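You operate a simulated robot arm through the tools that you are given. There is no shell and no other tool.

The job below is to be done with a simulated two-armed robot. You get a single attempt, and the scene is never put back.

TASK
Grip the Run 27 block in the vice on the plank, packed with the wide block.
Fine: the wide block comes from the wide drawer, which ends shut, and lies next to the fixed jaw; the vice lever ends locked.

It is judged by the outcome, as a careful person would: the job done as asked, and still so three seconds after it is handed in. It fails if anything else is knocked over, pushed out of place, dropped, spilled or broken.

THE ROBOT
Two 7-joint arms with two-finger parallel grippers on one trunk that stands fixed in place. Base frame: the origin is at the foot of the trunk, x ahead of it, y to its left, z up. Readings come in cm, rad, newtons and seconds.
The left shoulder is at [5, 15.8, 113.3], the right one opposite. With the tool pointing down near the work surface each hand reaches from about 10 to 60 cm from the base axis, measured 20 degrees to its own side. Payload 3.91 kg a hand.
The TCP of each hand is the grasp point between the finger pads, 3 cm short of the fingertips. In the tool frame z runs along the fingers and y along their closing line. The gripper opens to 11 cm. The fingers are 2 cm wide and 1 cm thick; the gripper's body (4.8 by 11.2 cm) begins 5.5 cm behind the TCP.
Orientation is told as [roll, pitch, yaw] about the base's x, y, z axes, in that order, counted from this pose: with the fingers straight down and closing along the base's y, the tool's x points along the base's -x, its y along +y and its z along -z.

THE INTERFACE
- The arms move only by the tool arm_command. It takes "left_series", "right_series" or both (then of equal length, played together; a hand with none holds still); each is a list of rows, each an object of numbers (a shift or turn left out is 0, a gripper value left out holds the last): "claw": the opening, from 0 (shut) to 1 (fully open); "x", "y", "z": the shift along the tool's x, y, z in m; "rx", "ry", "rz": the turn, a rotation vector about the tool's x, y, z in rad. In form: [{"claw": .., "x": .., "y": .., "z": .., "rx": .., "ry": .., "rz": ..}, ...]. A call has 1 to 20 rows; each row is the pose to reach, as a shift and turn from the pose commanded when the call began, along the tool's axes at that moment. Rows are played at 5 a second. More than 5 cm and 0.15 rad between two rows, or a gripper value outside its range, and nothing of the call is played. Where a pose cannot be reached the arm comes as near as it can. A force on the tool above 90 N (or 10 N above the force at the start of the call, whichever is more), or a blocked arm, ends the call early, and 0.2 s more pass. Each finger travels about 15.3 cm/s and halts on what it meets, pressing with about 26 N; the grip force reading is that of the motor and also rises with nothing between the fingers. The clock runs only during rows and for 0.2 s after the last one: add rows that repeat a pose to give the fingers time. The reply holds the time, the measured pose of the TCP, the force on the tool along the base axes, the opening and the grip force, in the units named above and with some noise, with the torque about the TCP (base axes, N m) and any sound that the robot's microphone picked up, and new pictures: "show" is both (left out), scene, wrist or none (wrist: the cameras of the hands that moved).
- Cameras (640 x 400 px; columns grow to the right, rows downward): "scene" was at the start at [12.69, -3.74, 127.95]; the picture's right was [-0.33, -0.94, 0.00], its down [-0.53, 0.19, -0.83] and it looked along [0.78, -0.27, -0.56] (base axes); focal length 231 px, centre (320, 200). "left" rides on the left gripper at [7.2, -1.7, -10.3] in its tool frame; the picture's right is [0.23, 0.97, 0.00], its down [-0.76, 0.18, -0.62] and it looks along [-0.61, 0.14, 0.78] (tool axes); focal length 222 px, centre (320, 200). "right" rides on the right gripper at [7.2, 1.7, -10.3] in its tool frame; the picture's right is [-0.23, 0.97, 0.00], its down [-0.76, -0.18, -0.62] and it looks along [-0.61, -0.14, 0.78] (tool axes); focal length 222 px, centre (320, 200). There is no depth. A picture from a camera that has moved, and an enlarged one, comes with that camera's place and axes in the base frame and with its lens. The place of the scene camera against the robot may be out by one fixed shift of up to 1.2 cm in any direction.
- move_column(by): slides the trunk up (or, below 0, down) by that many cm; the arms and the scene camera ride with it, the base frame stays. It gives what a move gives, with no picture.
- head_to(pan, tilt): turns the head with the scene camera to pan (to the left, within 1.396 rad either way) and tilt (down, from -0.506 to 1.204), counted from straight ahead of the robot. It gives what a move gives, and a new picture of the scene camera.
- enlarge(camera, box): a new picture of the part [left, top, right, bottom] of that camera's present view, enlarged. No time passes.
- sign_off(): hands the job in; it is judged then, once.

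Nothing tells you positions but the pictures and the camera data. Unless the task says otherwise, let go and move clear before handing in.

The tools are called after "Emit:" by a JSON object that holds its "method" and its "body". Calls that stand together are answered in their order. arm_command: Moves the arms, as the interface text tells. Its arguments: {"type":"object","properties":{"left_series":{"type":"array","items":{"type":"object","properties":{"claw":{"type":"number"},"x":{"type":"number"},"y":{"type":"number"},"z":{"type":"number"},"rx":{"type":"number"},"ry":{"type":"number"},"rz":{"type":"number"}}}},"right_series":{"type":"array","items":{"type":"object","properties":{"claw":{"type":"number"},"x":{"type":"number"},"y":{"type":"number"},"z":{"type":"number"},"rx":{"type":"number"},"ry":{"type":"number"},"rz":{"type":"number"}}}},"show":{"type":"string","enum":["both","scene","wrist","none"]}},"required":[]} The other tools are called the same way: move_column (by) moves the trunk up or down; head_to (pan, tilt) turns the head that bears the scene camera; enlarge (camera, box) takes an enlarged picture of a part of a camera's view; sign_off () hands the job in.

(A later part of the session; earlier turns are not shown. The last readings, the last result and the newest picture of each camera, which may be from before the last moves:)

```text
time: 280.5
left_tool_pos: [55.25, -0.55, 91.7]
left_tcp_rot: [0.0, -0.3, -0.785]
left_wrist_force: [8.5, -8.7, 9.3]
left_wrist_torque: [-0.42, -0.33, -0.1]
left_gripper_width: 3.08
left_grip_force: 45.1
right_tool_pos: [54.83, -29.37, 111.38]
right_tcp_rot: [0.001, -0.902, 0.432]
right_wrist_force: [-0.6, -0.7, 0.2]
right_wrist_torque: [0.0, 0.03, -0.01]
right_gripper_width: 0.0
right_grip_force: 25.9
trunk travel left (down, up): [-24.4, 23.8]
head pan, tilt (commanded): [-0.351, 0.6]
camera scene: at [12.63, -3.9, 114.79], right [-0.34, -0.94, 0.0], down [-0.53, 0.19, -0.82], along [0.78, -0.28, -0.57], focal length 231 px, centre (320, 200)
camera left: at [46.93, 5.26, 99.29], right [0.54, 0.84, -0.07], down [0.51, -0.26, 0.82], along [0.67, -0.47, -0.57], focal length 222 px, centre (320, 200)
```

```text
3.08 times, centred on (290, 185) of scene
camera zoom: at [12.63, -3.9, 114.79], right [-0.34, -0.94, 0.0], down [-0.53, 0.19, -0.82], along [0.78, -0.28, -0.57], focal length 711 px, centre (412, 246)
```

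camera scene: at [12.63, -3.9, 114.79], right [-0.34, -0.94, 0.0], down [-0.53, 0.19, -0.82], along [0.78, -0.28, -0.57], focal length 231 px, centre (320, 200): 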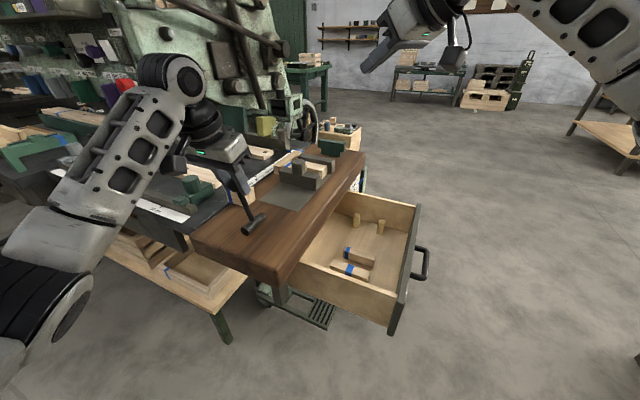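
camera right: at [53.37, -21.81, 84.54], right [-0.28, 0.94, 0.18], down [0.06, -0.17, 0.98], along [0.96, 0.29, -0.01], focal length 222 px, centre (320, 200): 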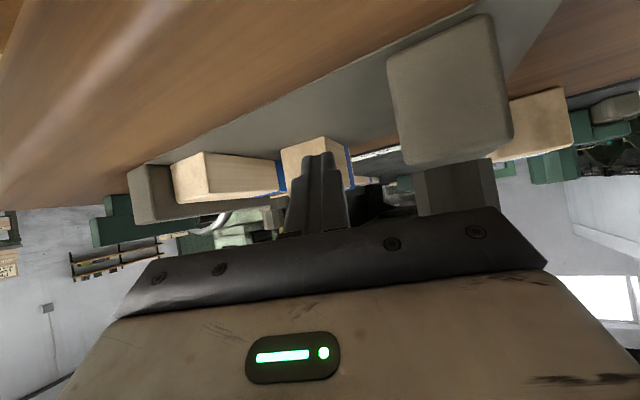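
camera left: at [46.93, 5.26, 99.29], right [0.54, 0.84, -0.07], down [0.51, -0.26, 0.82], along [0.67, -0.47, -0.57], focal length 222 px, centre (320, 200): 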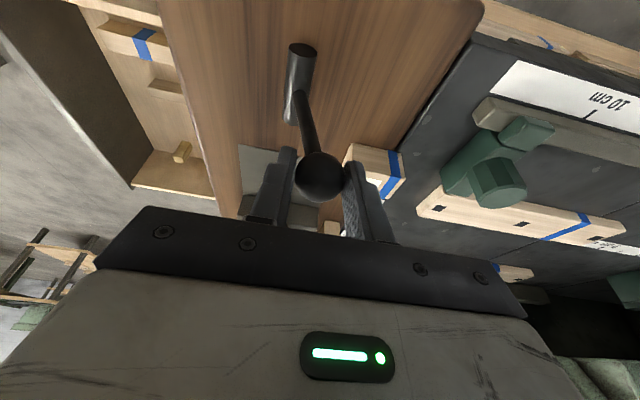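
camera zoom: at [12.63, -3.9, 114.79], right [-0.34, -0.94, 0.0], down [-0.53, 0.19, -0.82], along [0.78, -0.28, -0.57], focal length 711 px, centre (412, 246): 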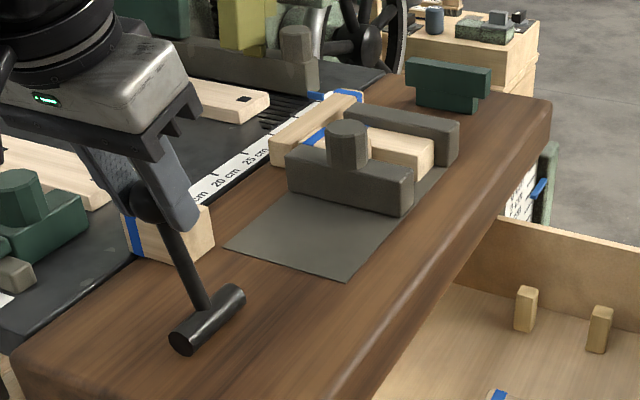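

Leaning to +V now, with almost no resistance. Continuing until it meets its stop.

Emit:
{"method": "arm_command", "body": {"left_series": [{"y": 0.003, "x": -0.002, "z": 0.0025}, {"y": 0.009, "x": -0.002, "z": 0.005}, {"y": 0.015, "x": -0.0015, "z": 0.008}, {"y": 0.021, "x": -0.001, "z": 0.0105}, {"y": 0.026, "x": -0.0005, "z": 0.013}, {"y": 0.026, "x": -0.0005, "z": 0.013}], "show": "both"}}

Emit:
{"method": "enlarge", "body": {"camera": "scene", "box": [220, 120, 360, 250]}}

```text
time: 281.9
left_tool_pos: [57.01, 1.06, 90.64]
left_tcp_rot: [-0.003, -0.296, -0.789]
left_wrist_force: [-26.8, 8.6, 5.0]
left_wrist_torque: [-0.79, 1.24, -0.01]
left_gripper_width: 3.18
left_grip_force: 45.0
right_tool_pos: [54.47, -29.28, 111.56]
right_tcp_rot: [-0.002, -0.904, 0.435]
right_wrist_force: [-1.1, 0.5, 0.4]
right_wrist_torque: [0.01, 0.01, 0.0]
right_gripper_width: 0.0
right_grip_force: 25.8
trunk travel left (down, up): [-24.4, 23.8]
head pan, tilt (commanded): [-0.351, 0.6]
camera scene: at [12.38, -3.75, 114.84], right [-0.34, -0.94, 0.0], down [-0.53, 0.19, -0.83], along [0.78, -0.28, -0.56], focal length 231 px, centre (320, 200)
camera left: at [48.83, 6.86, 98.28], right [0.54, 0.84, -0.07], down [0.51, -0.26, 0.82], along [0.67, -0.48, -0.57], focal length 222 px, centre (320, 200)
```

scene: 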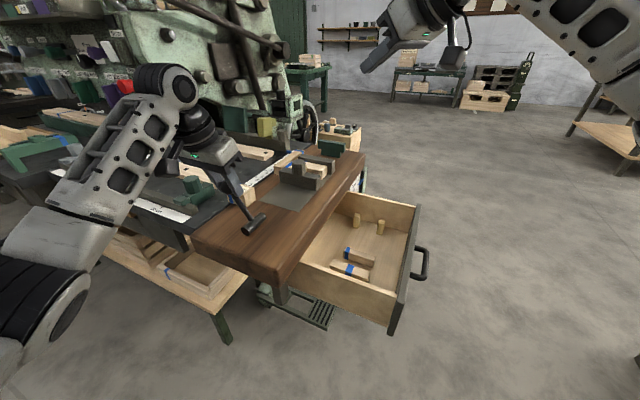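
left: 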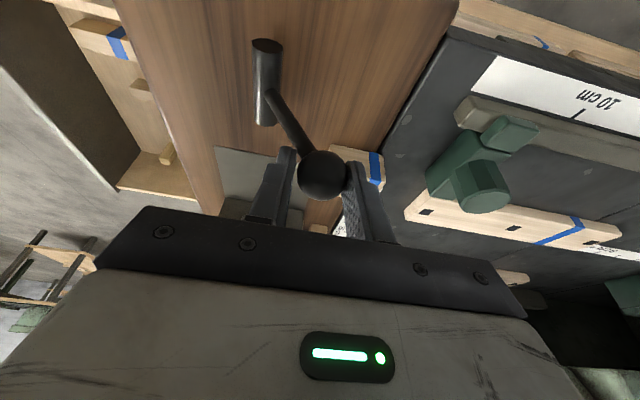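

```text
3.08 times, centred on (290, 185) of scene
camera zoom: at [12.38, -3.75, 114.84], right [-0.34, -0.94, 0.0], down [-0.53, 0.19, -0.83], along [0.78, -0.28, -0.56], focal length 711 px, centre (412, 246)
```

zoom: 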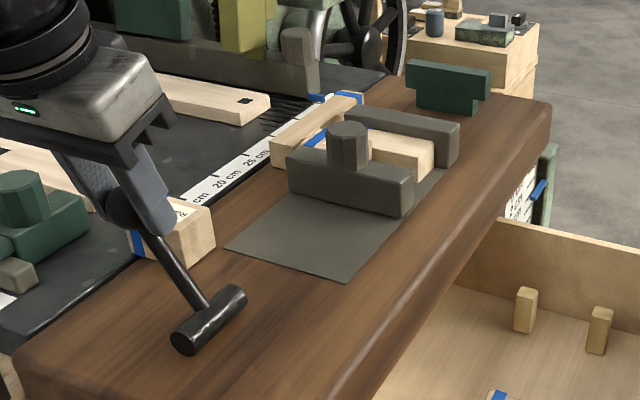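

Emit:
{"method": "arm_command", "body": {"left_series": [{"y": 0.0, "x": 0.004, "z": 0.001}, {"y": 0.004, "x": 0.004, "z": 0.003}, {"y": 0.008, "x": 0.0045, "z": 0.005}, {"y": 0.008, "x": 0.0045, "z": 0.005}], "show": "none"}}

```text
time: 282.9
left_tool_pos: [57.22, 1.23, 90.48]
left_tcp_rot: [-0.003, -0.309, -0.795]
left_wrist_force: [-22.7, -10.8, 24.6]
left_wrist_torque: [-1.79, 1.29, 0.46]
left_gripper_width: 3.27
left_grip_force: 45.2
right_tool_pos: [54.45, -29.21, 111.57]
right_tcp_rot: [-0.003, -0.906, 0.433]
right_wrist_force: [0.3, 0.5, 0.6]
right_wrist_torque: [0.0, 0.0, 0.0]
right_gripper_width: 0.0
right_grip_force: 25.9
trunk travel left (down, up): [-24.4, 23.8]
head pan, tilt (commanded): [-0.351, 0.6]
```

The lever has reached its other stop (symmetrical to its free position). Releasing the ball and checking that it stays there.

Emit:
{"method": "arm_command", "body": {"left_series": [{"y": -0.004, "z": -0.003, "claw": 0.2}, {"y": -0.005, "z": -0.004, "claw": 0.4}, {"y": -0.005, "z": -0.004, "claw": 0.5}, {"y": -0.005, "z": -0.004, "claw": 0.5}, {"y": -0.005, "x": -0.009, "z": -0.033, "claw": 0.5}, {"y": -0.005, "x": -0.02, "z": -0.07, "claw": 0.5}, {"y": -0.005, "x": -0.03, "z": -0.1, "claw": 0.5}, {"y": -0.005, "x": -0.03, "z": -0.1, "claw": 0.5}], "show": "both"}}

Emit:
{"method": "enlarge", "body": {"camera": "scene", "box": [220, 120, 360, 250]}}

Emit:
{"method": "enlarge", "body": {"camera": "left", "box": [160, 20, 440, 220]}}

```text
time: 284.7
left_tool_pos: [57.16, 1.52, 100.36]
left_tcp_rot: [-0.002, -0.301, -0.787]
left_wrist_force: [0.0, -0.1, 0.1]
left_wrist_torque: [0.01, 0.01, 0.0]
left_gripper_width: 5.48
left_grip_force: 0.1
right_tool_pos: [54.83, -29.28, 111.38]
right_tcp_rot: [0.001, -0.901, 0.43]
right_wrist_force: [0.7, 1.6, 0.1]
right_wrist_torque: [0.01, -0.02, 0.0]
right_gripper_width: 0.03
right_grip_force: 26.2
trunk travel left (down, up): [-24.4, 23.8]
head pan, tilt (commanded): [-0.351, 0.6]
camera scene: at [12.63, -3.84, 114.8], right [-0.34, -0.94, 0.0], down [-0.53, 0.19, -0.83], along [0.78, -0.28, -0.56], focal length 231 px, centre (320, 200)
camera left: at [48.95, 7.36, 108.05], right [0.54, 0.84, -0.07], down [0.51, -0.26, 0.82], along [0.67, -0.47, -0.57], focal length 222 px, centre (320, 200)
```

scene: 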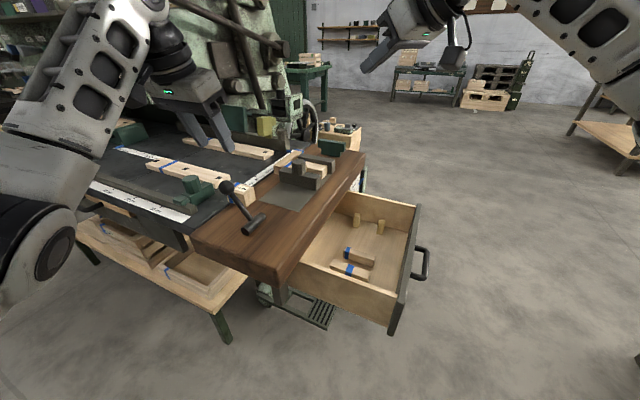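
left: 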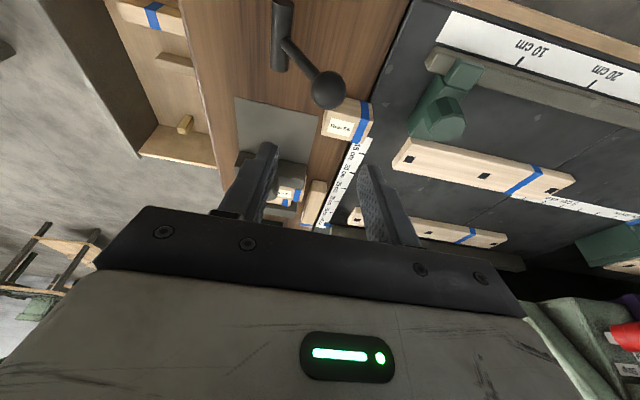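

```text
3.08 times, centred on (290, 185) of scene
camera zoom: at [12.63, -3.84, 114.8], right [-0.34, -0.94, 0.0], down [-0.53, 0.19, -0.83], along [0.78, -0.28, -0.56], focal length 711 px, centre (412, 246)
```

zoom: 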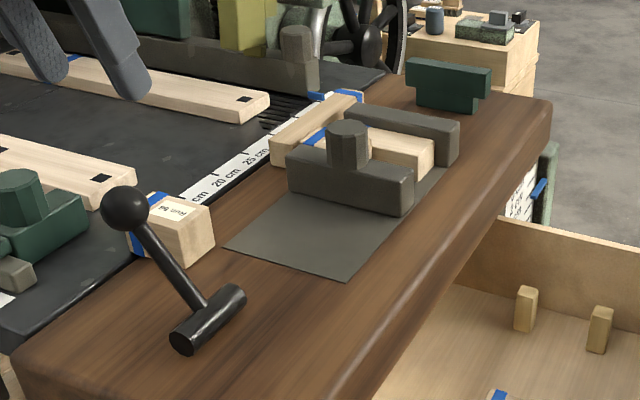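

```text
2.00 times, centred on (300, 120) of left
camera zoom: at [48.95, 7.36, 108.05], right [0.54, 0.84, -0.07], down [0.51, -0.26, 0.82], along [0.67, -0.47, -0.57], focal length 444 px, centre (360, 360)
```

zoom: 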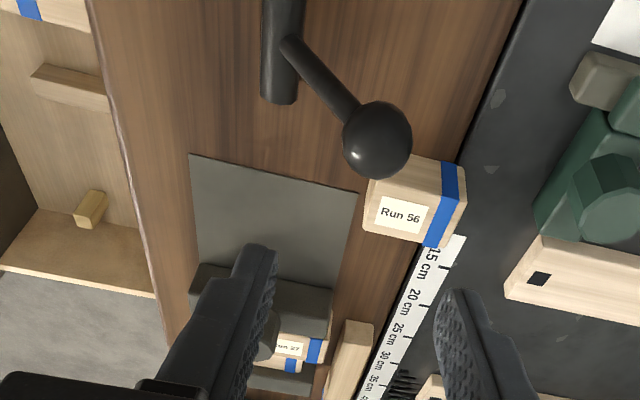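

The lever stays over on the +V side. To verify that the jaw is really locked, I'll grip the boss lightly with the left hand and try to draw it back. Moving there.

Emit:
{"method": "arm_command", "body": {"left_series": [{"x": -0.018, "y": -0.009, "z": 0.005, "ry": -0.12}, {"x": -0.036, "y": -0.018, "z": 0.02, "ry": -0.24}, {"x": -0.054, "y": -0.028, "z": 0.042, "ry": -0.36}, {"x": -0.07, "y": -0.038, "z": 0.066, "ry": -0.48}, {"x": -0.084, "y": -0.047, "z": 0.092, "ry": -0.6}, {"x": -0.093, "y": -0.055, "z": 0.118, "ry": -0.7}, {"x": -0.093, "y": -0.055, "z": 0.118, "ry": -0.7}], "show": "both"}}

Emit:
{"method": "enlarge", "body": {"camera": "left", "box": [160, 40, 480, 240]}}

```text
time: 286.3
left_tool_pos: [62.08, -11.28, 91.65]
left_tcp_rot: [0.0, -1.005, -0.788]
left_wrist_force: [-0.3, -1.4, 0.0]
left_wrist_torque: [-0.01, 0.02, 0.02]
left_gripper_width: 5.49
left_grip_force: 0.0
right_tool_pos: [54.82, -29.21, 111.4]
right_tcp_rot: [-0.001, -0.901, 0.431]
right_wrist_force: [-0.5, -0.3, 0.2]
right_wrist_torque: [0.01, 0.03, 0.01]
right_gripper_width: 0.0
right_grip_force: 26.0
trunk travel left (down, up): [-24.4, 23.8]
head pan, tilt (commanded): [-0.351, 0.6]
camera scene: at [12.63, -3.84, 114.8], right [-0.34, -0.94, 0.0], down [-0.53, 0.19, -0.83], along [0.77, -0.28, -0.56], focal length 231 px, centre (320, 200)
camera left: at [52.0, -3.56, 91.09], right [0.6, 0.77, -0.19], down [0.04, 0.21, 0.98], along [0.8, -0.6, 0.09], focal length 222 px, centre (320, 200)
```

scene: 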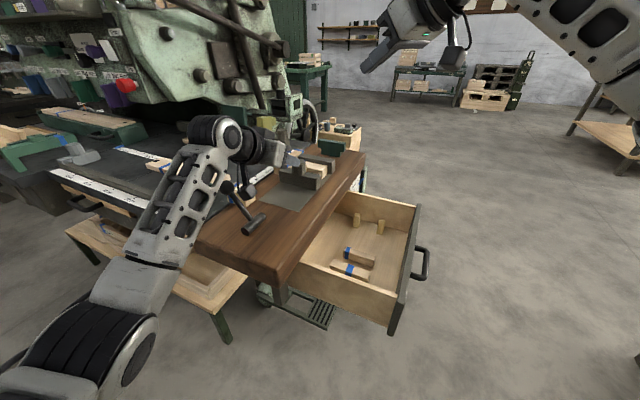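
left: 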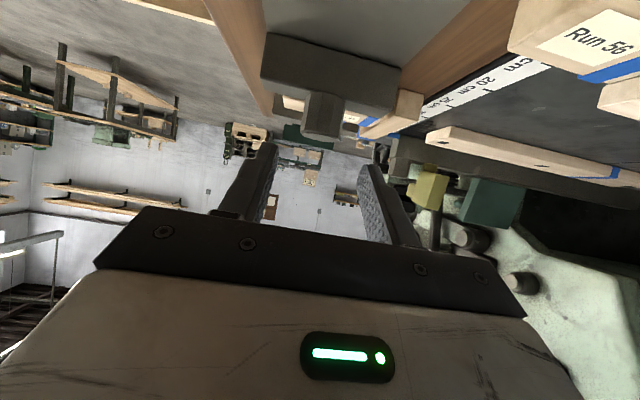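

```text
2.00 times, centred on (320, 140) of left
camera zoom: at [52.0, -3.56, 91.09], right [0.6, 0.77, -0.19], down [0.04, 0.21, 0.98], along [0.8, -0.6, 0.09], focal length 444 px, centre (320, 320)
```

zoom: 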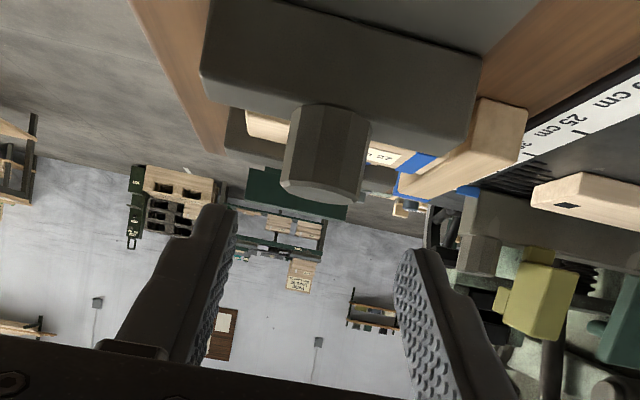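

Emit:
{"method": "arm_command", "body": {"left_series": [{"z": 0.03}, {"z": 0.06}, {"z": 0.075}, {"z": 0.075}], "show": "wrist"}}

Emit:
{"method": "enlarge", "body": {"camera": "left", "box": [160, 40, 480, 240]}}

```text
time: 287.3
left_tool_pos: [66.65, -15.74, 87.79]
left_tcp_rot: [-0.002, -1.001, -0.786]
left_wrist_force: [-0.2, -0.6, -0.9]
left_wrist_torque: [0.03, 0.04, -0.01]
left_gripper_width: 5.48
left_grip_force: 0.0
right_tool_pos: [54.83, -29.36, 111.37]
right_tcp_rot: [0.0, -0.9, 0.431]
right_wrist_force: [0.5, 0.2, 0.7]
right_wrist_torque: [-0.03, 0.01, -0.06]
right_gripper_width: 0.0
right_grip_force: 26.1
trunk travel left (down, up): [-24.4, 23.8]
head pan, tilt (commanded): [-0.351, 0.6]
camera left: at [56.53, -7.99, 87.15], right [0.6, 0.77, -0.19], down [0.05, 0.21, 0.98], along [0.8, -0.6, 0.09], focal length 222 px, centre (320, 200)
```

left: 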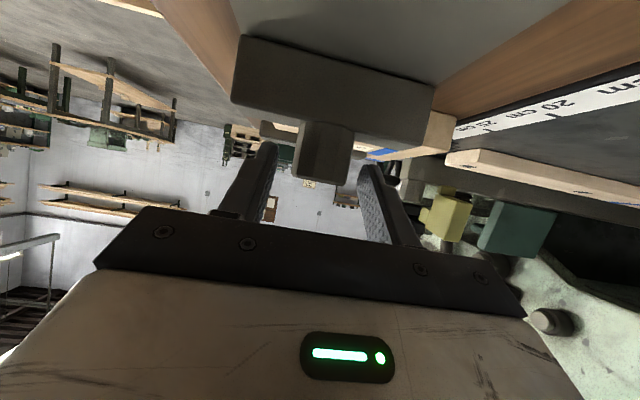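

```text
2.00 times, centred on (320, 140) of left
camera zoom: at [56.53, -7.99, 87.15], right [0.6, 0.77, -0.19], down [0.05, 0.21, 0.98], along [0.8, -0.6, 0.09], focal length 444 px, centre (320, 320)
```

zoom: 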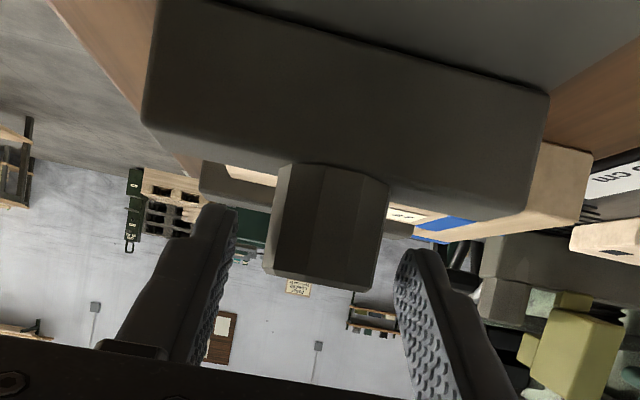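

The boss is between the pads. Closing on it, then a gentle pull in −U to test the lock.

Emit:
{"method": "arm_command", "body": {"left_series": [{"claw": 0.4}, {"claw": 0.32}, {"claw": 0.25}, {"claw": 0.25}], "show": "none"}}

Emit:
{"method": "arm_command", "body": {"left_series": [{"x": 0.0011, "z": -0.0017}, {"x": 0.0022, "z": -0.0034}, {"x": 0.0022, "z": -0.0034}], "show": "none"}}

```text
time: 288.3
left_tool_pos: [66.57, -15.79, 87.79]
left_tcp_rot: [0.0, -1.002, -0.786]
left_wrist_force: [4.8, 1.1, 0.2]
left_wrist_torque: [-0.01, -0.49, 0.07]
left_gripper_width: 3.78
left_grip_force: 45.5
right_tool_pos: [54.7, -29.15, 111.29]
right_tcp_rot: [-0.002, -0.901, 0.43]
right_wrist_force: [-0.5, -0.5, -0.5]
right_wrist_torque: [0.05, 0.03, -0.01]
right_gripper_width: 0.02
right_grip_force: 26.1
trunk travel left (down, up): [-24.4, 23.8]
head pan, tilt (commanded): [-0.351, 0.6]
```

```text
time: 289.1
left_tool_pos: [66.63, -15.61, 87.79]
left_tcp_rot: [-0.001, -1.006, -0.785]
left_wrist_force: [38.4, -20.2, 0.8]
left_wrist_torque: [-0.07, -0.68, 0.0]
left_gripper_width: 3.78
left_grip_force: 45.6
right_tool_pos: [55.11, -29.37, 111.06]
right_tcp_rot: [0.005, -0.897, 0.427]
right_wrist_force: [0.5, -1.0, -0.2]
right_wrist_torque: [0.01, 0.0, 0.01]
right_gripper_width: 0.03
right_grip_force: 26.2
trunk travel left (down, up): [-24.4, 23.8]
head pan, tilt (commanded): [-0.351, 0.6]
```

The jaw resists 41 N without moving, so the lever position is indeed "locked". To clamp with real preload, I'll press the jaw with the right hand, unlock, and re-lock. First releasing the boss and returning the left hand to the lever ball.

Emit:
{"method": "arm_command", "body": {"left_series": [{"x": -0.002, "z": 0.0034, "claw": 0.4}, {"x": -0.002, "z": 0.0034, "claw": 0.5}, {"z": -0.035, "claw": 0.5}, {"z": -0.075, "claw": 0.5}, {"z": -0.075, "claw": 0.5}], "show": "none"}}

Emit:
{"method": "arm_command", "body": {"left_series": [{"x": -0.006, "y": 0.009, "z": -0.025, "ry": 0.12}, {"x": -0.012, "y": 0.019, "z": -0.05, "ry": 0.24}, {"x": -0.02, "y": 0.028, "z": -0.075, "ry": 0.36}, {"x": -0.028, "y": 0.037, "z": -0.1, "ry": 0.48}, {"x": -0.037, "y": 0.046, "z": -0.12, "ry": 0.6}, {"x": -0.044, "y": 0.052, "z": -0.13, "ry": 0.7}, {"x": -0.044, "y": 0.052, "z": -0.13, "ry": 0.7}], "show": "wrist"}}

```text
time: 290.3
left_tool_pos: [62.05, -10.96, 91.57]
left_tcp_rot: [-0.003, -1.0, -0.785]
left_wrist_force: [0.7, 0.2, -0.9]
left_wrist_torque: [-0.02, 0.02, 0.0]
left_gripper_width: 5.48
left_grip_force: 0.0
right_tool_pos: [54.81, -29.33, 111.34]
right_tcp_rot: [-0.002, -0.9, 0.431]
right_wrist_force: [0.3, -0.3, -0.7]
right_wrist_torque: [0.0, 0.04, -0.01]
right_gripper_width: 0.0
right_grip_force: 26.2
trunk travel left (down, up): [-24.4, 23.8]
head pan, tilt (commanded): [-0.351, 0.6]
```

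```text
time: 291.9
left_tool_pos: [59.34, -1.3, 102.6]
left_tcp_rot: [-0.003, -0.303, -0.786]
left_wrist_force: [0.5, 0.0, 0.7]
left_wrist_torque: [-0.01, -0.01, 0.01]
left_gripper_width: 5.5
left_grip_force: 0.2
right_tool_pos: [54.88, -29.33, 111.36]
right_tcp_rot: [-0.001, -0.902, 0.431]
right_wrist_force: [-0.8, 0.0, -0.7]
right_wrist_torque: [-0.01, -0.01, 0.03]
right_gripper_width: 0.01
right_grip_force: 26.1
trunk travel left (down, up): [-24.4, 23.8]
head pan, tilt (commanded): [-0.351, 0.6]
camera left: at [51.14, 4.64, 110.19], right [0.54, 0.84, -0.07], down [0.51, -0.26, 0.82], along [0.67, -0.48, -0.57], focal length 222 px, centre (320, 200)
```

left: 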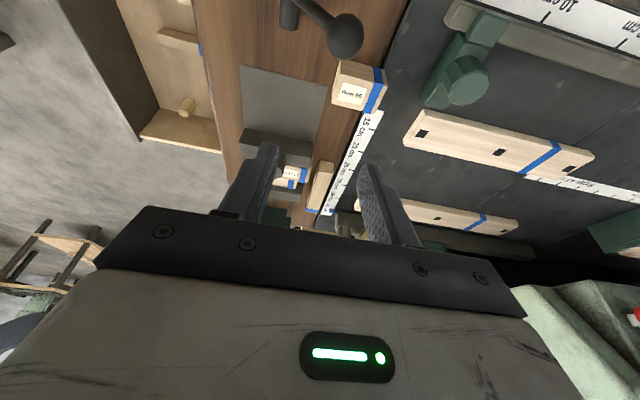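

Emit:
{"method": "arm_command", "body": {"left_series": [{"x": 0.03, "y": 0.004, "z": 0.005}, {"x": 0.042, "y": 0.0047, "z": 0.03}, {"x": 0.053, "y": 0.0047, "z": 0.06}, {"x": 0.062, "y": 0.0047, "z": 0.088}, {"x": 0.0681, "y": 0.0047, "z": 0.1054}, {"x": 0.0681, "y": 0.0047, "z": 0.1054}], "right_series": [{"x": 0.02, "z": 0.02}, {"x": 0.04, "z": 0.04}, {"x": 0.06, "z": 0.06}, {"x": 0.08, "z": 0.08}, {"x": 0.1, "z": 0.09}, {"x": 0.12, "z": 0.1}], "show": "both"}}

Emit:
{"method": "enlarge", "body": {"camera": "left", "box": [180, 40, 460, 240]}}

```text
time: 293.3
left_tool_pos: [57.36, 1.35, 90.47]
left_tcp_rot: [-0.001, -0.302, -0.788]
left_wrist_force: [-0.3, 1.2, -0.6]
left_wrist_torque: [0.0, -0.03, -0.01]
left_gripper_width: 5.47
left_grip_force: 0.0
right_tool_pos: [54.93, -29.0, 95.89]
right_tcp_rot: [-0.001, -0.902, 0.432]
right_wrist_force: [-0.1, 0.2, 0.0]
right_wrist_torque: [0.0, -0.04, 0.02]
right_gripper_width: 0.0
right_grip_force: 25.8
trunk travel left (down, up): [-24.4, 23.8]
head pan, tilt (commanded): [-0.351, 0.6]
camera scene: at [12.63, -3.83, 114.8], right [-0.34, -0.94, 0.0], down [-0.53, 0.19, -0.83], along [0.77, -0.28, -0.56], focal length 231 px, centre (320, 200)
camera right: at [43.05, -32.72, 96.33], right [-0.28, 0.94, 0.18], down [0.06, -0.17, 0.98], along [0.96, 0.28, -0.01], focal length 222 px, centre (320, 200)
camera left: at [49.1, 7.34, 98.09], right [0.54, 0.84, -0.07], down [0.51, -0.26, 0.82], along [0.67, -0.48, -0.57], focal length 222 px, centre (320, 200)
```

scene: 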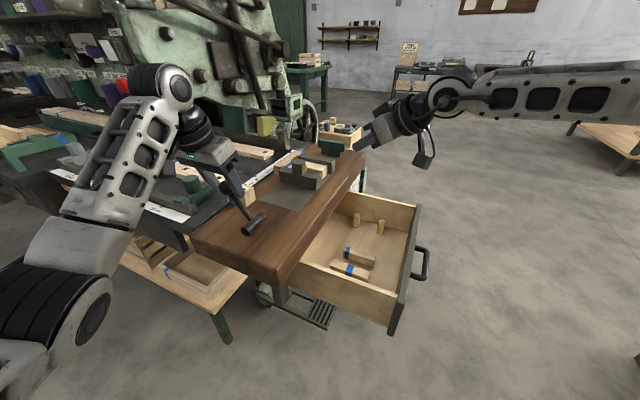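
right: 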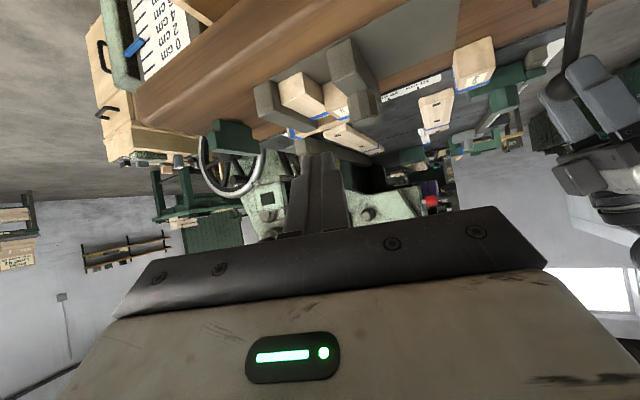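
left: 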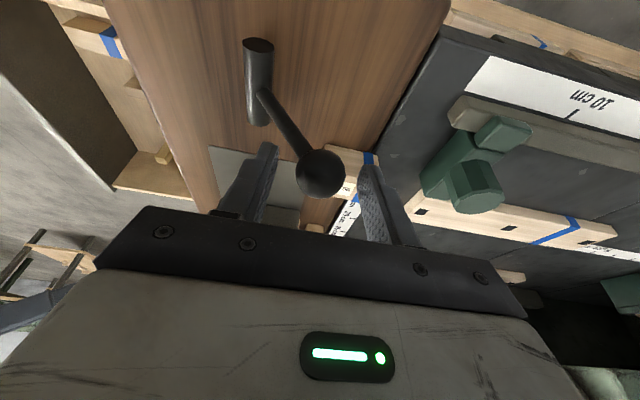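

```text
2.00 times, centred on (320, 140) of left
camera zoom: at [49.1, 7.34, 98.09], right [0.54, 0.84, -0.07], down [0.51, -0.26, 0.82], along [0.67, -0.48, -0.57], focal length 444 px, centre (320, 320)
```

zoom: 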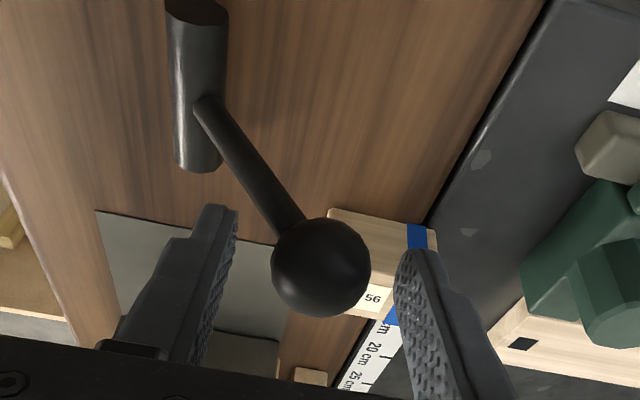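

Now placing the right hand's closed fingers behind the moving jaw (the plate there is empty).

Emit:
{"method": "arm_command", "body": {"right_series": [{"x": 0.009, "y": 0.03, "z": 0.029}, {"x": 0.019, "y": 0.06, "z": 0.058}, {"x": 0.028, "y": 0.089, "z": 0.087}, {"x": 0.028, "y": 0.089, "z": 0.122}, {"x": 0.028, "y": 0.089, "z": 0.157}, {"x": 0.028, "y": 0.089, "z": 0.157}], "show": "wrist"}}

Emit:
{"method": "enlarge", "body": {"camera": "right", "box": [160, 40, 480, 240]}}

```text
time: 294.7
left_tool_pos: [57.31, 1.45, 90.47]
left_tcp_rot: [-0.002, -0.302, -0.787]
left_wrist_force: [0.1, -0.9, 0.5]
left_wrist_torque: [0.02, -0.02, 0.0]
left_gripper_width: 5.47
left_grip_force: 0.1
right_tool_pos: [60.91, -16.52, 83.84]
right_tcp_rot: [-0.001, -0.901, 0.434]
right_wrist_force: [0.1, -0.4, -0.3]
right_wrist_torque: [-0.01, -0.01, 0.0]
right_gripper_width: 0.0
right_grip_force: 25.8
trunk travel left (down, up): [-24.4, 23.8]
head pan, tilt (commanded): [-0.351, 0.6]
camera right: at [48.9, -20.11, 84.45], right [-0.28, 0.94, 0.18], down [0.06, -0.17, 0.98], along [0.96, 0.29, -0.01], focal length 222 px, centre (320, 200)
```

right: 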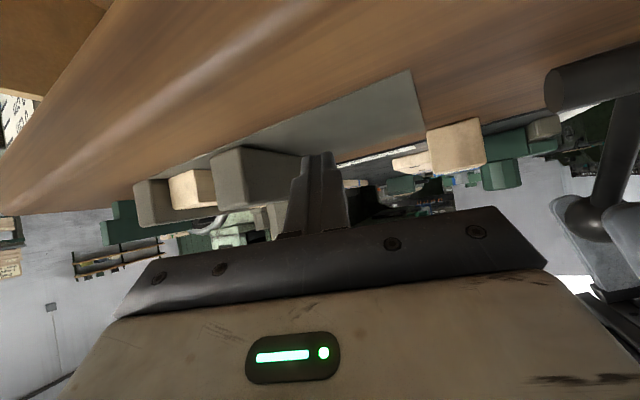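

```text
2.00 times, centred on (320, 140) of right
camera zoom: at [48.9, -20.11, 84.45], right [-0.28, 0.94, 0.18], down [0.06, -0.17, 0.98], along [0.96, 0.29, -0.01], focal length 444 px, centre (320, 320)
```

zoom: 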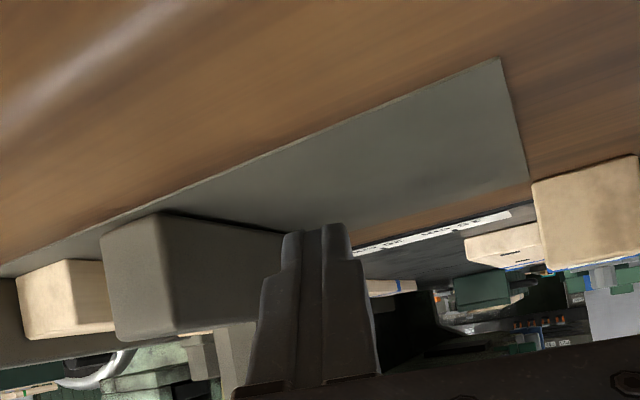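

Emit:
{"method": "arm_command", "body": {"right_series": [{"x": -0.0016, "y": -0.007, "z": 0.002}, {"x": -0.0032, "y": -0.0141, "z": 0.0041}, {"x": -0.0041, "y": -0.0178, "z": 0.0052}, {"x": -0.0041, "y": -0.0178, "z": 0.0052}], "show": "none"}}

Emit:
{"method": "arm_command", "body": {"right_series": [{"x": -0.0008, "y": -0.0035, "z": 0.001}, {"x": -0.0013, "y": -0.0056, "z": 0.0016}, {"x": -0.0013, "y": -0.0056, "z": 0.0016}], "show": "none"}}

```text
time: 295.7
left_tool_pos: [57.3, 1.58, 90.46]
left_tcp_rot: [-0.002, -0.3, -0.788]
left_wrist_force: [0.1, 0.3, 0.8]
left_wrist_torque: [0.0, 0.0, -0.01]
left_gripper_width: 5.54
left_grip_force: 0.1
right_tool_pos: [62.37, -17.87, 83.81]
right_tcp_rot: [-0.002, -0.902, 0.432]
right_wrist_force: [-0.8, 0.7, 0.0]
right_wrist_torque: [0.01, 0.0, 0.01]
right_gripper_width: 0.01
right_grip_force: 26.0
trunk travel left (down, up): [-24.4, 23.8]
head pan, tilt (commanded): [-0.351, 0.6]
```

```text
time: 296.5
left_tool_pos: [57.27, 1.34, 90.47]
left_tcp_rot: [-0.001, -0.304, -0.786]
left_wrist_force: [0.4, 0.5, -0.4]
left_wrist_torque: [0.03, 0.0, -0.02]
left_gripper_width: 5.5
left_grip_force: 0.0
right_tool_pos: [62.7, -18.17, 83.79]
right_tcp_rot: [0.001, -0.899, 0.433]
right_wrist_force: [-11.5, 3.4, -0.4]
right_wrist_torque: [0.04, 0.17, 0.15]
right_gripper_width: 0.02
right_grip_force: 26.6
trunk travel left (down, up): [-24.4, 23.8]
head pan, tilt (commanded): [-0.351, 0.6]
```

Emit:
{"method": "arm_command", "body": {"right_series": [{"x": -0.0008, "y": -0.0033, "z": 0.001}, {"x": -0.0013, "y": -0.0056, "z": 0.0016}, {"x": -0.0013, "y": -0.0056, "z": 0.0016}], "show": "none"}}

```text
time: 297.3
left_tool_pos: [57.14, 1.48, 90.62]
left_tcp_rot: [0.001, -0.304, -0.787]
left_wrist_force: [-1.3, -0.4, -0.1]
left_wrist_torque: [-0.02, -0.05, 0.0]
left_gripper_width: 5.52
left_grip_force: 0.1
right_tool_pos: [62.71, -18.15, 83.71]
right_tcp_rot: [0.004, -0.899, 0.441]
right_wrist_force: [-32.3, 14.8, 0.9]
right_wrist_torque: [0.19, 0.36, 0.58]
right_gripper_width: 0.02
right_grip_force: 25.8
trunk travel left (down, up): [-24.4, 23.8]
head pan, tilt (commanded): [-0.351, 0.6]
```

~33 N applied on the jaw by the right hand. Now the left grips the ball and swings it back to free.

Emit:
{"method": "arm_command", "body": {"left_series": [{"claw": 0.4}, {"claw": 0.3}, {"claw": 0.2}, {"claw": 0.2}], "show": "none"}}

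Emit:
{"method": "arm_command", "body": {"left_series": [{"y": -0.006, "x": -0.001, "z": -0.0032}, {"y": -0.012, "x": -0.0019, "z": -0.006}, {"y": -0.018, "x": -0.0026, "z": -0.0085}, {"y": -0.024, "x": -0.0032, "z": -0.0105}, {"y": -0.031, "x": -0.0038, "z": -0.0122}, {"y": -0.038, "x": -0.0042, "z": -0.0135}, {"y": -0.046, "x": -0.0044, "z": -0.0142}, {"y": -0.053, "x": -0.0044, "z": -0.0142}, {"y": -0.053, "x": -0.0044, "z": -0.0142}], "show": "none"}}

```text
time: 298.3
left_tool_pos: [57.02, 1.34, 90.78]
left_tcp_rot: [-0.001, -0.306, -0.79]
left_wrist_force: [-9.6, -1.5, 11.8]
left_wrist_torque: [-0.35, 1.59, -0.28]
left_gripper_width: 3.01
left_grip_force: 45.0
right_tool_pos: [62.85, -18.15, 83.74]
right_tcp_rot: [0.004, -0.901, 0.439]
right_wrist_force: [-19.0, 22.6, -6.5]
right_wrist_torque: [0.25, 0.39, 0.78]
right_gripper_width: 0.02
right_grip_force: 25.6
trunk travel left (down, up): [-24.4, 23.8]
head pan, tilt (commanded): [-0.351, 0.6]
```

```text
time: 300.3
left_tool_pos: [53.44, -2.24, 91.89]
left_tcp_rot: [-0.004, -0.302, -0.787]
left_wrist_force: [3.8, -2.4, 2.6]
left_wrist_torque: [0.04, 0.01, 0.12]
left_gripper_width: 3.08
left_grip_force: 44.9
right_tool_pos: [62.76, -18.22, 83.87]
right_tcp_rot: [0.007, -0.903, 0.436]
right_wrist_force: [-24.4, 20.9, 1.3]
right_wrist_torque: [0.26, 0.31, 0.75]
right_gripper_width: 0.02
right_grip_force: 25.9
trunk travel left (down, up): [-24.4, 23.8]
head pan, tilt (commanded): [-0.351, 0.6]
```

Emit:
{"method": "arm_command", "body": {"left_series": [{"y": -0.008, "x": 0.0003, "z": 0.001}, {"y": -0.016, "x": 0.0007, "z": 0.0022}, {"y": -0.024, "x": 0.0013, "z": 0.004}, {"y": -0.032, "x": 0.002, "z": 0.0063}, {"y": -0.04, "x": 0.0028, "z": 0.0088}, {"y": -0.047, "x": 0.0034, "z": 0.011}, {"y": -0.054, "x": 0.0042, "z": 0.0134}, {"y": -0.054, "x": 0.0042, "z": 0.0134}], "show": "scene"}}

Emit:
{"method": "enlarge", "body": {"camera": "scene", "box": [220, 120, 380, 260]}}

```text
time: 302.1
left_tool_pos: [49.77, -5.96, 90.63]
left_tcp_rot: [0.001, -0.304, -0.783]
left_wrist_force: [7.6, 16.8, 2.6]
left_wrist_torque: [1.04, -1.3, -0.06]
left_gripper_width: 3.19
left_grip_force: 44.8
right_tool_pos: [62.81, -18.2, 83.79]
right_tcp_rot: [0.003, -0.899, 0.44]
right_wrist_force: [-25.9, 19.7, 0.7]
right_wrist_torque: [0.23, 0.3, 0.72]
right_gripper_width: 0.0
right_grip_force: 25.9
trunk travel left (down, up): [-24.4, 23.8]
head pan, tilt (commanded): [-0.351, 0.6]
camera scene: at [12.48, -3.56, 114.83], right [-0.34, -0.94, 0.0], down [-0.53, 0.19, -0.83], along [0.78, -0.29, -0.56], focal length 231 px, centre (320, 200)
```

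scene: 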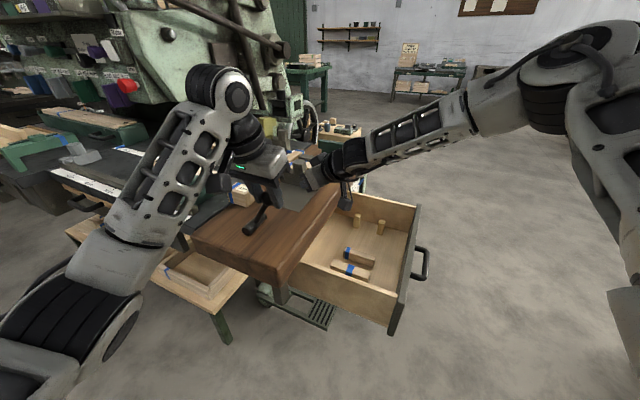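

```text
2.86 times, centred on (300, 190) of scene
camera zoom: at [12.48, -3.56, 114.83], right [-0.34, -0.94, 0.0], down [-0.53, 0.19, -0.83], along [0.78, -0.29, -0.56], focal length 660 px, centre (377, 229)
```

zoom: 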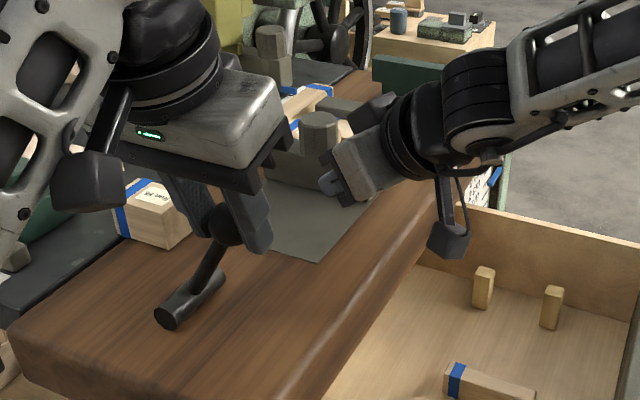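

Unlocked, and the right hand still presses with ~32 N, so the blocks are truly clamped. Now swinging the lever back to locked.

Emit:
{"method": "arm_command", "body": {"left_series": [{"y": 0.007, "x": -0.0012, "z": -0.0038}, {"y": 0.014, "x": -0.002, "z": -0.0066}, {"y": 0.021, "x": -0.0027, "z": -0.0088}, {"y": 0.028, "x": -0.0033, "z": -0.0107}, {"y": 0.035, "x": -0.0038, "z": -0.0121}, {"y": 0.042, "x": -0.0041, "z": -0.0131}, {"y": 0.049, "x": -0.0042, "z": -0.0135}, {"y": 0.054, "x": -0.0042, "z": -0.0135}, {"y": 0.054, "x": -0.0042, "z": -0.0135}], "show": "none"}}

Emit:
{"method": "arm_command", "body": {"left_series": [{"y": 0.006, "x": 0.0004, "z": 0.001}, {"y": 0.013, "x": 0.0006, "z": 0.0018}, {"y": 0.02, "x": 0.001, "z": 0.0032}, {"y": 0.027, "x": 0.0015, "z": 0.005}, {"y": 0.034, "x": 0.0022, "z": 0.0072}, {"y": 0.041, "x": 0.003, "z": 0.0098}, {"y": 0.048, "x": 0.0039, "z": 0.0126}, {"y": 0.055, "x": 0.005, "z": 0.0158}, {"y": 0.055, "x": 0.005, "z": 0.0158}], "show": "scene"}}

Emit:
{"method": "enlarge", "body": {"camera": "scene", "box": [220, 120, 380, 260]}}

```text
time: 304.1
left_tool_pos: [53.52, -2.29, 92.16]
left_tcp_rot: [-0.001, -0.306, -0.786]
left_wrist_force: [-2.2, -11.0, 4.2]
left_wrist_torque: [-0.99, 0.24, -0.09]
left_gripper_width: 3.08
left_grip_force: 44.9
right_tool_pos: [62.83, -18.16, 83.88]
right_tcp_rot: [0.008, -0.899, 0.441]
right_wrist_force: [-21.5, 22.2, -1.4]
right_wrist_torque: [0.24, 0.27, 0.77]
right_gripper_width: 0.0
right_grip_force: 26.5
trunk travel left (down, up): [-24.4, 23.8]
head pan, tilt (commanded): [-0.351, 0.6]
```

```text
time: 306.1
left_tool_pos: [57.05, 1.54, 90.46]
left_tcp_rot: [-0.007, -0.303, -0.793]
left_wrist_force: [-33.1, -5.3, 14.4]
left_wrist_torque: [-0.82, 1.7, -0.19]
left_gripper_width: 3.15
left_grip_force: 45.1
right_tool_pos: [62.72, -18.11, 83.83]
right_tcp_rot: [0.004, -0.904, 0.441]
right_wrist_force: [-4.2, 27.6, -10.6]
right_wrist_torque: [0.26, 0.4, 0.84]
right_gripper_width: 0.02
right_grip_force: 26.0
trunk travel left (down, up): [-24.4, 23.8]
head pan, tilt (commanded): [-0.351, 0.6]
camera scene: at [12.32, -3.69, 114.85], right [-0.34, -0.94, 0.0], down [-0.53, 0.19, -0.83], along [0.78, -0.28, -0.56], focal length 231 px, centre (320, 200)
```

scene: 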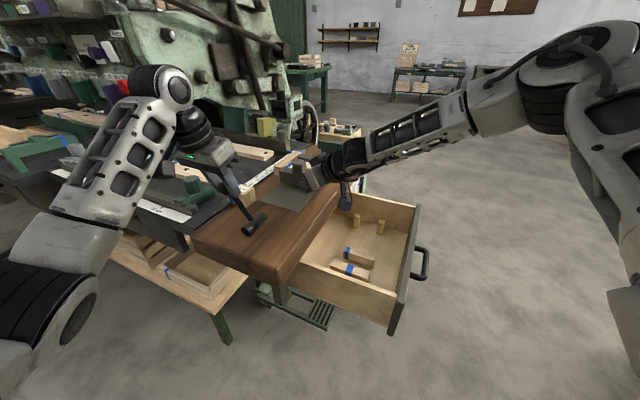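

```text
2.86 times, centred on (300, 190) of scene
camera zoom: at [12.32, -3.69, 114.85], right [-0.34, -0.94, 0.0], down [-0.53, 0.19, -0.83], along [0.78, -0.28, -0.56], focal length 660 px, centre (377, 229)
```

zoom: 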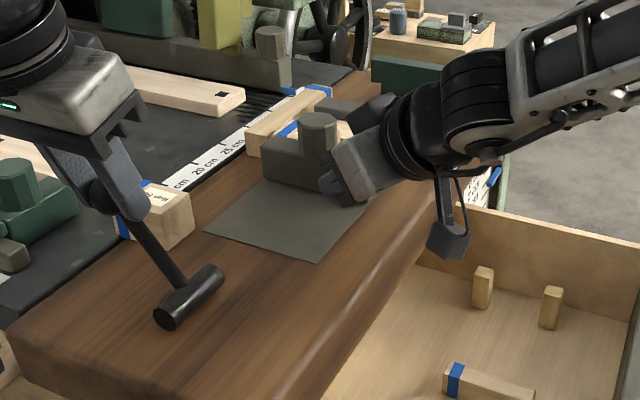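

Lever at its locked stop (27 N against the stop). Releasing the ball and lifting the left hand, then withdrawing the right hand.

Emit:
{"method": "arm_command", "body": {"left_series": [{"y": -0.003, "z": -0.002, "claw": 0.2}, {"y": -0.004, "z": -0.003, "claw": 0.4}, {"y": -0.004, "z": -0.003, "claw": 0.5}, {"y": -0.004, "z": -0.003, "claw": 0.5}, {"y": -0.004, "x": -0.009, "z": -0.032, "claw": 0.5}, {"y": -0.004, "x": -0.02, "z": -0.07, "claw": 0.5}, {"y": -0.004, "x": -0.03, "z": -0.1, "claw": 0.5}, {"y": -0.004, "x": -0.03, "z": -0.1, "claw": 0.5}], "show": "none"}}

Emit:
{"method": "arm_command", "body": {"right_series": [{"x": 0.001, "y": 0.004, "z": -0.001}, {"x": 0.004, "y": 0.015, "z": -0.004}, {"x": 0.004, "y": 0.015, "z": -0.035}, {"x": 0.004, "y": 0.015, "z": -0.075}, {"x": -0.01, "y": 0.0, "z": -0.11}, {"x": -0.03, "y": -0.03, "z": -0.14}, {"x": -0.05, "y": -0.06, "z": -0.17}, {"x": -0.05, "y": -0.06, "z": -0.17}], "show": "scene"}}

Emit:
{"method": "enlarge", "body": {"camera": "scene", "box": [220, 120, 380, 260]}}

Emit:
{"method": "enlarge", "body": {"camera": "left", "box": [200, 100, 360, 220]}}

```text
time: 307.9
left_tool_pos: [56.97, 1.36, 100.86]
left_tcp_rot: [-0.003, -0.304, -0.788]
left_wrist_force: [-0.1, 0.3, 0.0]
left_wrist_torque: [0.0, -0.02, -0.02]
left_gripper_width: 5.48
left_grip_force: 0.0
right_tool_pos: [62.74, -18.21, 83.9]
right_tcp_rot: [0.006, -0.9, 0.44]
right_wrist_force: [-25.2, 19.3, 2.3]
right_wrist_torque: [0.24, 0.19, 0.68]
right_gripper_width: 0.01
right_grip_force: 26.4
trunk travel left (down, up): [-24.4, 23.8]
head pan, tilt (commanded): [-0.351, 0.6]
```

```text
time: 309.7
left_tool_pos: [57.28, 1.25, 100.86]
left_tcp_rot: [-0.002, -0.302, -0.786]
left_wrist_force: [0.1, -0.6, 0.1]
left_wrist_torque: [0.0, 0.0, -0.01]
left_gripper_width: 5.49
left_grip_force: 0.0
right_tool_pos: [56.69, -28.52, 98.41]
right_tcp_rot: [-0.001, -0.903, 0.431]
right_wrist_force: [-1.1, -0.3, 0.2]
right_wrist_torque: [0.0, 0.0, -0.03]
right_gripper_width: 0.0
right_grip_force: 26.0
trunk travel left (down, up): [-24.4, 23.8]
head pan, tilt (commanded): [-0.351, 0.6]
camera scene: at [12.61, -3.81, 114.8], right [-0.34, -0.94, 0.0], down [-0.53, 0.19, -0.83], along [0.78, -0.28, -0.56], focal length 231 px, centre (320, 200)
```

scene: 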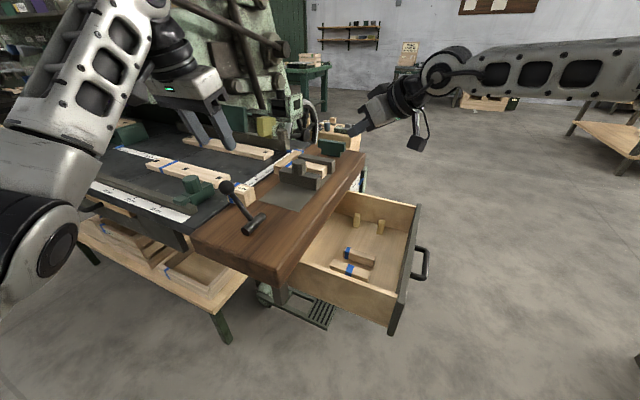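

```text
2.86 times, centred on (300, 190) of scene
camera zoom: at [12.61, -3.81, 114.8], right [-0.34, -0.94, 0.0], down [-0.53, 0.19, -0.83], along [0.78, -0.28, -0.56], focal length 660 px, centre (377, 229)
```

zoom: 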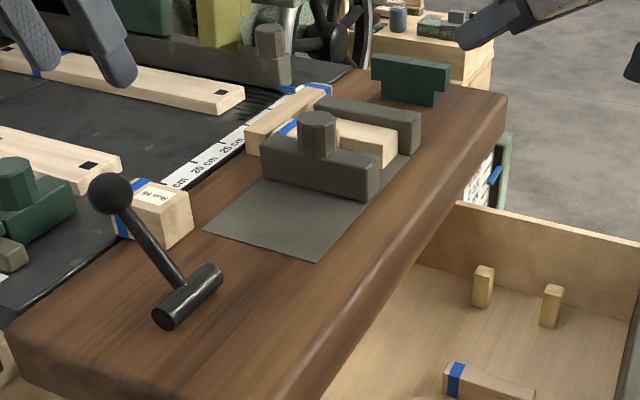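

```text
3.33 times, centred on (280, 160) of left
camera zoom: at [48.97, 7.16, 108.37], right [0.54, 0.84, -0.07], down [0.51, -0.26, 0.82], along [0.67, -0.48, -0.57], focal length 740 px, centre (453, 333)
```

zoom: 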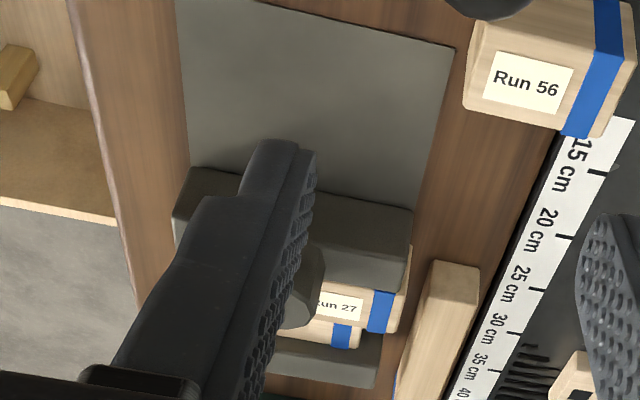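

The vice is clamped and locked. Next: close the drawer. Retracting the left arm to a clear spot, then preparing the right hand.

Emit:
{"method": "arm_command", "body": {"left_series": [{"z": -0.03}, {"x": 0.03, "y": 0.0, "z": -0.05}, {"x": 0.07, "y": 0.0, "z": -0.06}, {"x": 0.11, "y": 0.0, "z": -0.06}, {"x": 0.15, "y": 0.0, "z": -0.06}, {"x": 0.18, "y": 0.0, "z": -0.06}, {"x": 0.18, "y": 0.0, "z": -0.06}], "right_series": [{"x": 0.02, "y": -0.01, "z": -0.02, "ry": 0.12}, {"x": 0.04, "y": -0.02, "z": -0.045, "ry": 0.24}, {"x": 0.055, "y": -0.03, "z": -0.07, "ry": 0.36}, {"x": 0.07, "y": -0.035, "z": -0.09, "ry": 0.48}, {"x": 0.075, "y": -0.04, "z": -0.11, "ry": 0.6}, {"x": 0.08, "y": -0.04, "z": -0.12, "ry": 0.72}, {"x": 0.08, "y": -0.04, "z": -0.12, "ry": 0.84}], "show": "none"}}

```text
time: 311.3
left_tool_pos: [43.58, 14.99, 101.12]
left_tcp_rot: [-0.003, -0.301, -0.786]
left_wrist_force: [0.7, 0.2, -0.2]
left_wrist_torque: [0.01, 0.03, 0.0]
left_gripper_width: 5.49
left_grip_force: 0.1
right_tool_pos: [43.08, -35.26, 99.25]
right_tcp_rot: [-0.002, -0.058, 0.429]
right_wrist_force: [-0.1, 0.2, -0.7]
right_wrist_torque: [0.01, 0.01, -0.01]
right_gripper_width: 0.0
right_grip_force: 26.1
right hand out of reach, approached as far as the arm can: row 2, 3, 4, 5, 6, 7
trunk travel left (down, up): [-24.4, 23.8]
head pan, tilt (commanded): [-0.351, 0.6]
```

Emit:
{"method": "arm_command", "body": {"right_series": [{"rz": 0.14, "ry": 0.02}, {"rz": 0.28, "ry": 0.04}, {"rz": 0.42, "ry": 0.058}, {"rz": 0.56, "ry": 0.058}, {"rz": 0.7, "ry": 0.058}, {"rz": 0.84, "ry": 0.058}, {"rz": 0.98, "ry": 0.058}, {"rz": 1.1, "ry": 0.058}, {"rz": 1.21, "ry": 0.058}, {"rz": 1.21, "ry": 0.058}], "show": "none"}}

Emit:
{"method": "move_column", "body": {"by": -12}}

```text
time: 313.5
left_tool_pos: [43.73, 14.97, 101.09]
left_tcp_rot: [-0.002, -0.3, -0.788]
left_wrist_force: [0.1, 0.2, 0.7]
left_wrist_torque: [0.01, 0.01, 0.0]
left_gripper_width: 5.46
left_grip_force: 0.0
right_tool_pos: [43.24, -35.06, 99.26]
right_tcp_rot: [0.027, 0.024, -0.78]
right_wrist_force: [-0.1, 0.5, 0.4]
right_wrist_torque: [0.0, -0.02, 0.01]
right_gripper_width: 0.0
right_grip_force: 26.1
trunk travel left (down, up): [-24.4, 23.8]
head pan, tilt (commanded): [-0.351, 0.6]
```

```text
time: 315.0
left_tool_pos: [43.62, 14.85, 89.06]
left_tcp_rot: [-0.001, -0.302, -0.787]
left_wrist_force: [-0.2, 0.1, -0.1]
left_wrist_torque: [0.01, -0.02, -0.02]
left_gripper_width: 5.51
left_grip_force: 0.1
right_tool_pos: [43.23, -35.11, 87.28]
right_tcp_rot: [0.025, 0.023, -0.778]
right_wrist_force: [-0.3, 0.0, 0.1]
right_wrist_torque: [-0.01, -0.02, -0.01]
right_gripper_width: 0.0
right_grip_force: 26.0
trunk travel left (down, up): [-12.4, 35.8]
head pan, tilt (commanded): [-0.351, 0.6]
```

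Emit:
{"method": "arm_command", "body": {"right_series": [{"x": -0.009, "y": -0.032, "rx": 0.025, "ry": -0.023}, {"x": -0.0186, "y": -0.0645, "rx": 0.025, "ry": -0.023}, {"x": -0.0186, "y": -0.0645, "rx": 0.025, "ry": -0.023}], "show": "both"}}

Emit:
{"method": "enlarge", "body": {"camera": "right", "box": [240, 0, 560, 200]}}

```text
time: 315.8
left_tool_pos: [43.67, 14.8, 89.08]
left_tcp_rot: [0.001, -0.302, -0.788]
left_wrist_force: [-0.1, -0.1, -0.7]
left_wrist_torque: [-0.03, 0.0, -0.01]
left_gripper_width: 5.49
left_grip_force: 0.1
right_tool_pos: [39.91, -41.04, 87.2]
right_tcp_rot: [0.0, 0.001, -0.779]
right_wrist_force: [0.0, -0.8, 0.3]
right_wrist_torque: [0.02, 0.01, 0.02]
right_gripper_width: 0.03
right_grip_force: 25.7
trunk travel left (down, up): [-12.4, 35.8]
head pan, tilt (commanded): [-0.351, 0.6]
camera scene: at [12.62, -3.85, 102.8], right [-0.34, -0.94, 0.0], down [-0.53, 0.19, -0.83], along [0.78, -0.28, -0.56], focal length 231 px, centre (320, 200)
camera right: at [36.14, -34.78, 97.4], right [0.85, 0.53, 0.0], down [0.42, -0.66, 0.62], along [0.33, -0.53, -0.78], focal length 222 px, centre (320, 200)
```

scene: 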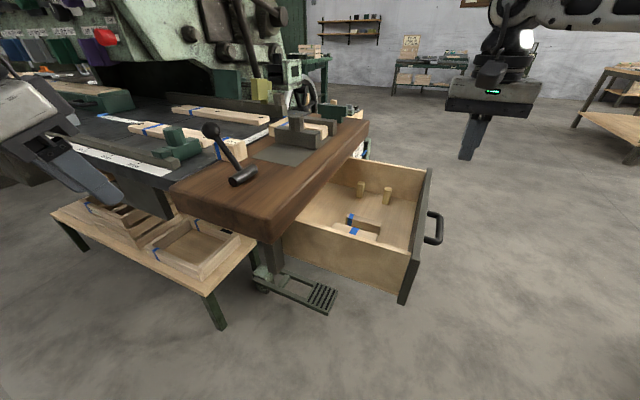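
right: 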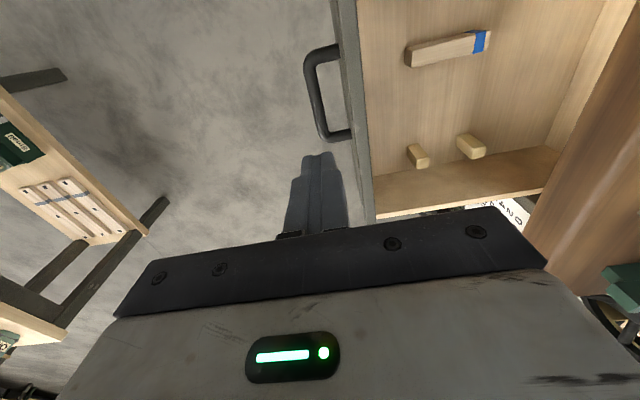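

```text
2.00 times, centred on (400, 100) of right
camera zoom: at [36.14, -34.78, 97.4], right [0.85, 0.53, 0.0], down [0.42, -0.66, 0.62], along [0.33, -0.53, -0.78], focal length 444 px, centre (160, 400)
```

zoom: 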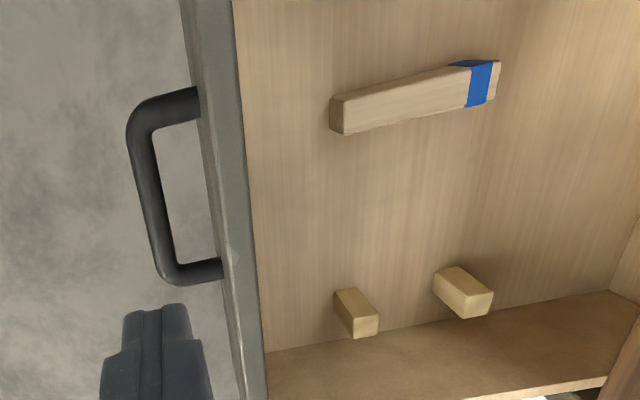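

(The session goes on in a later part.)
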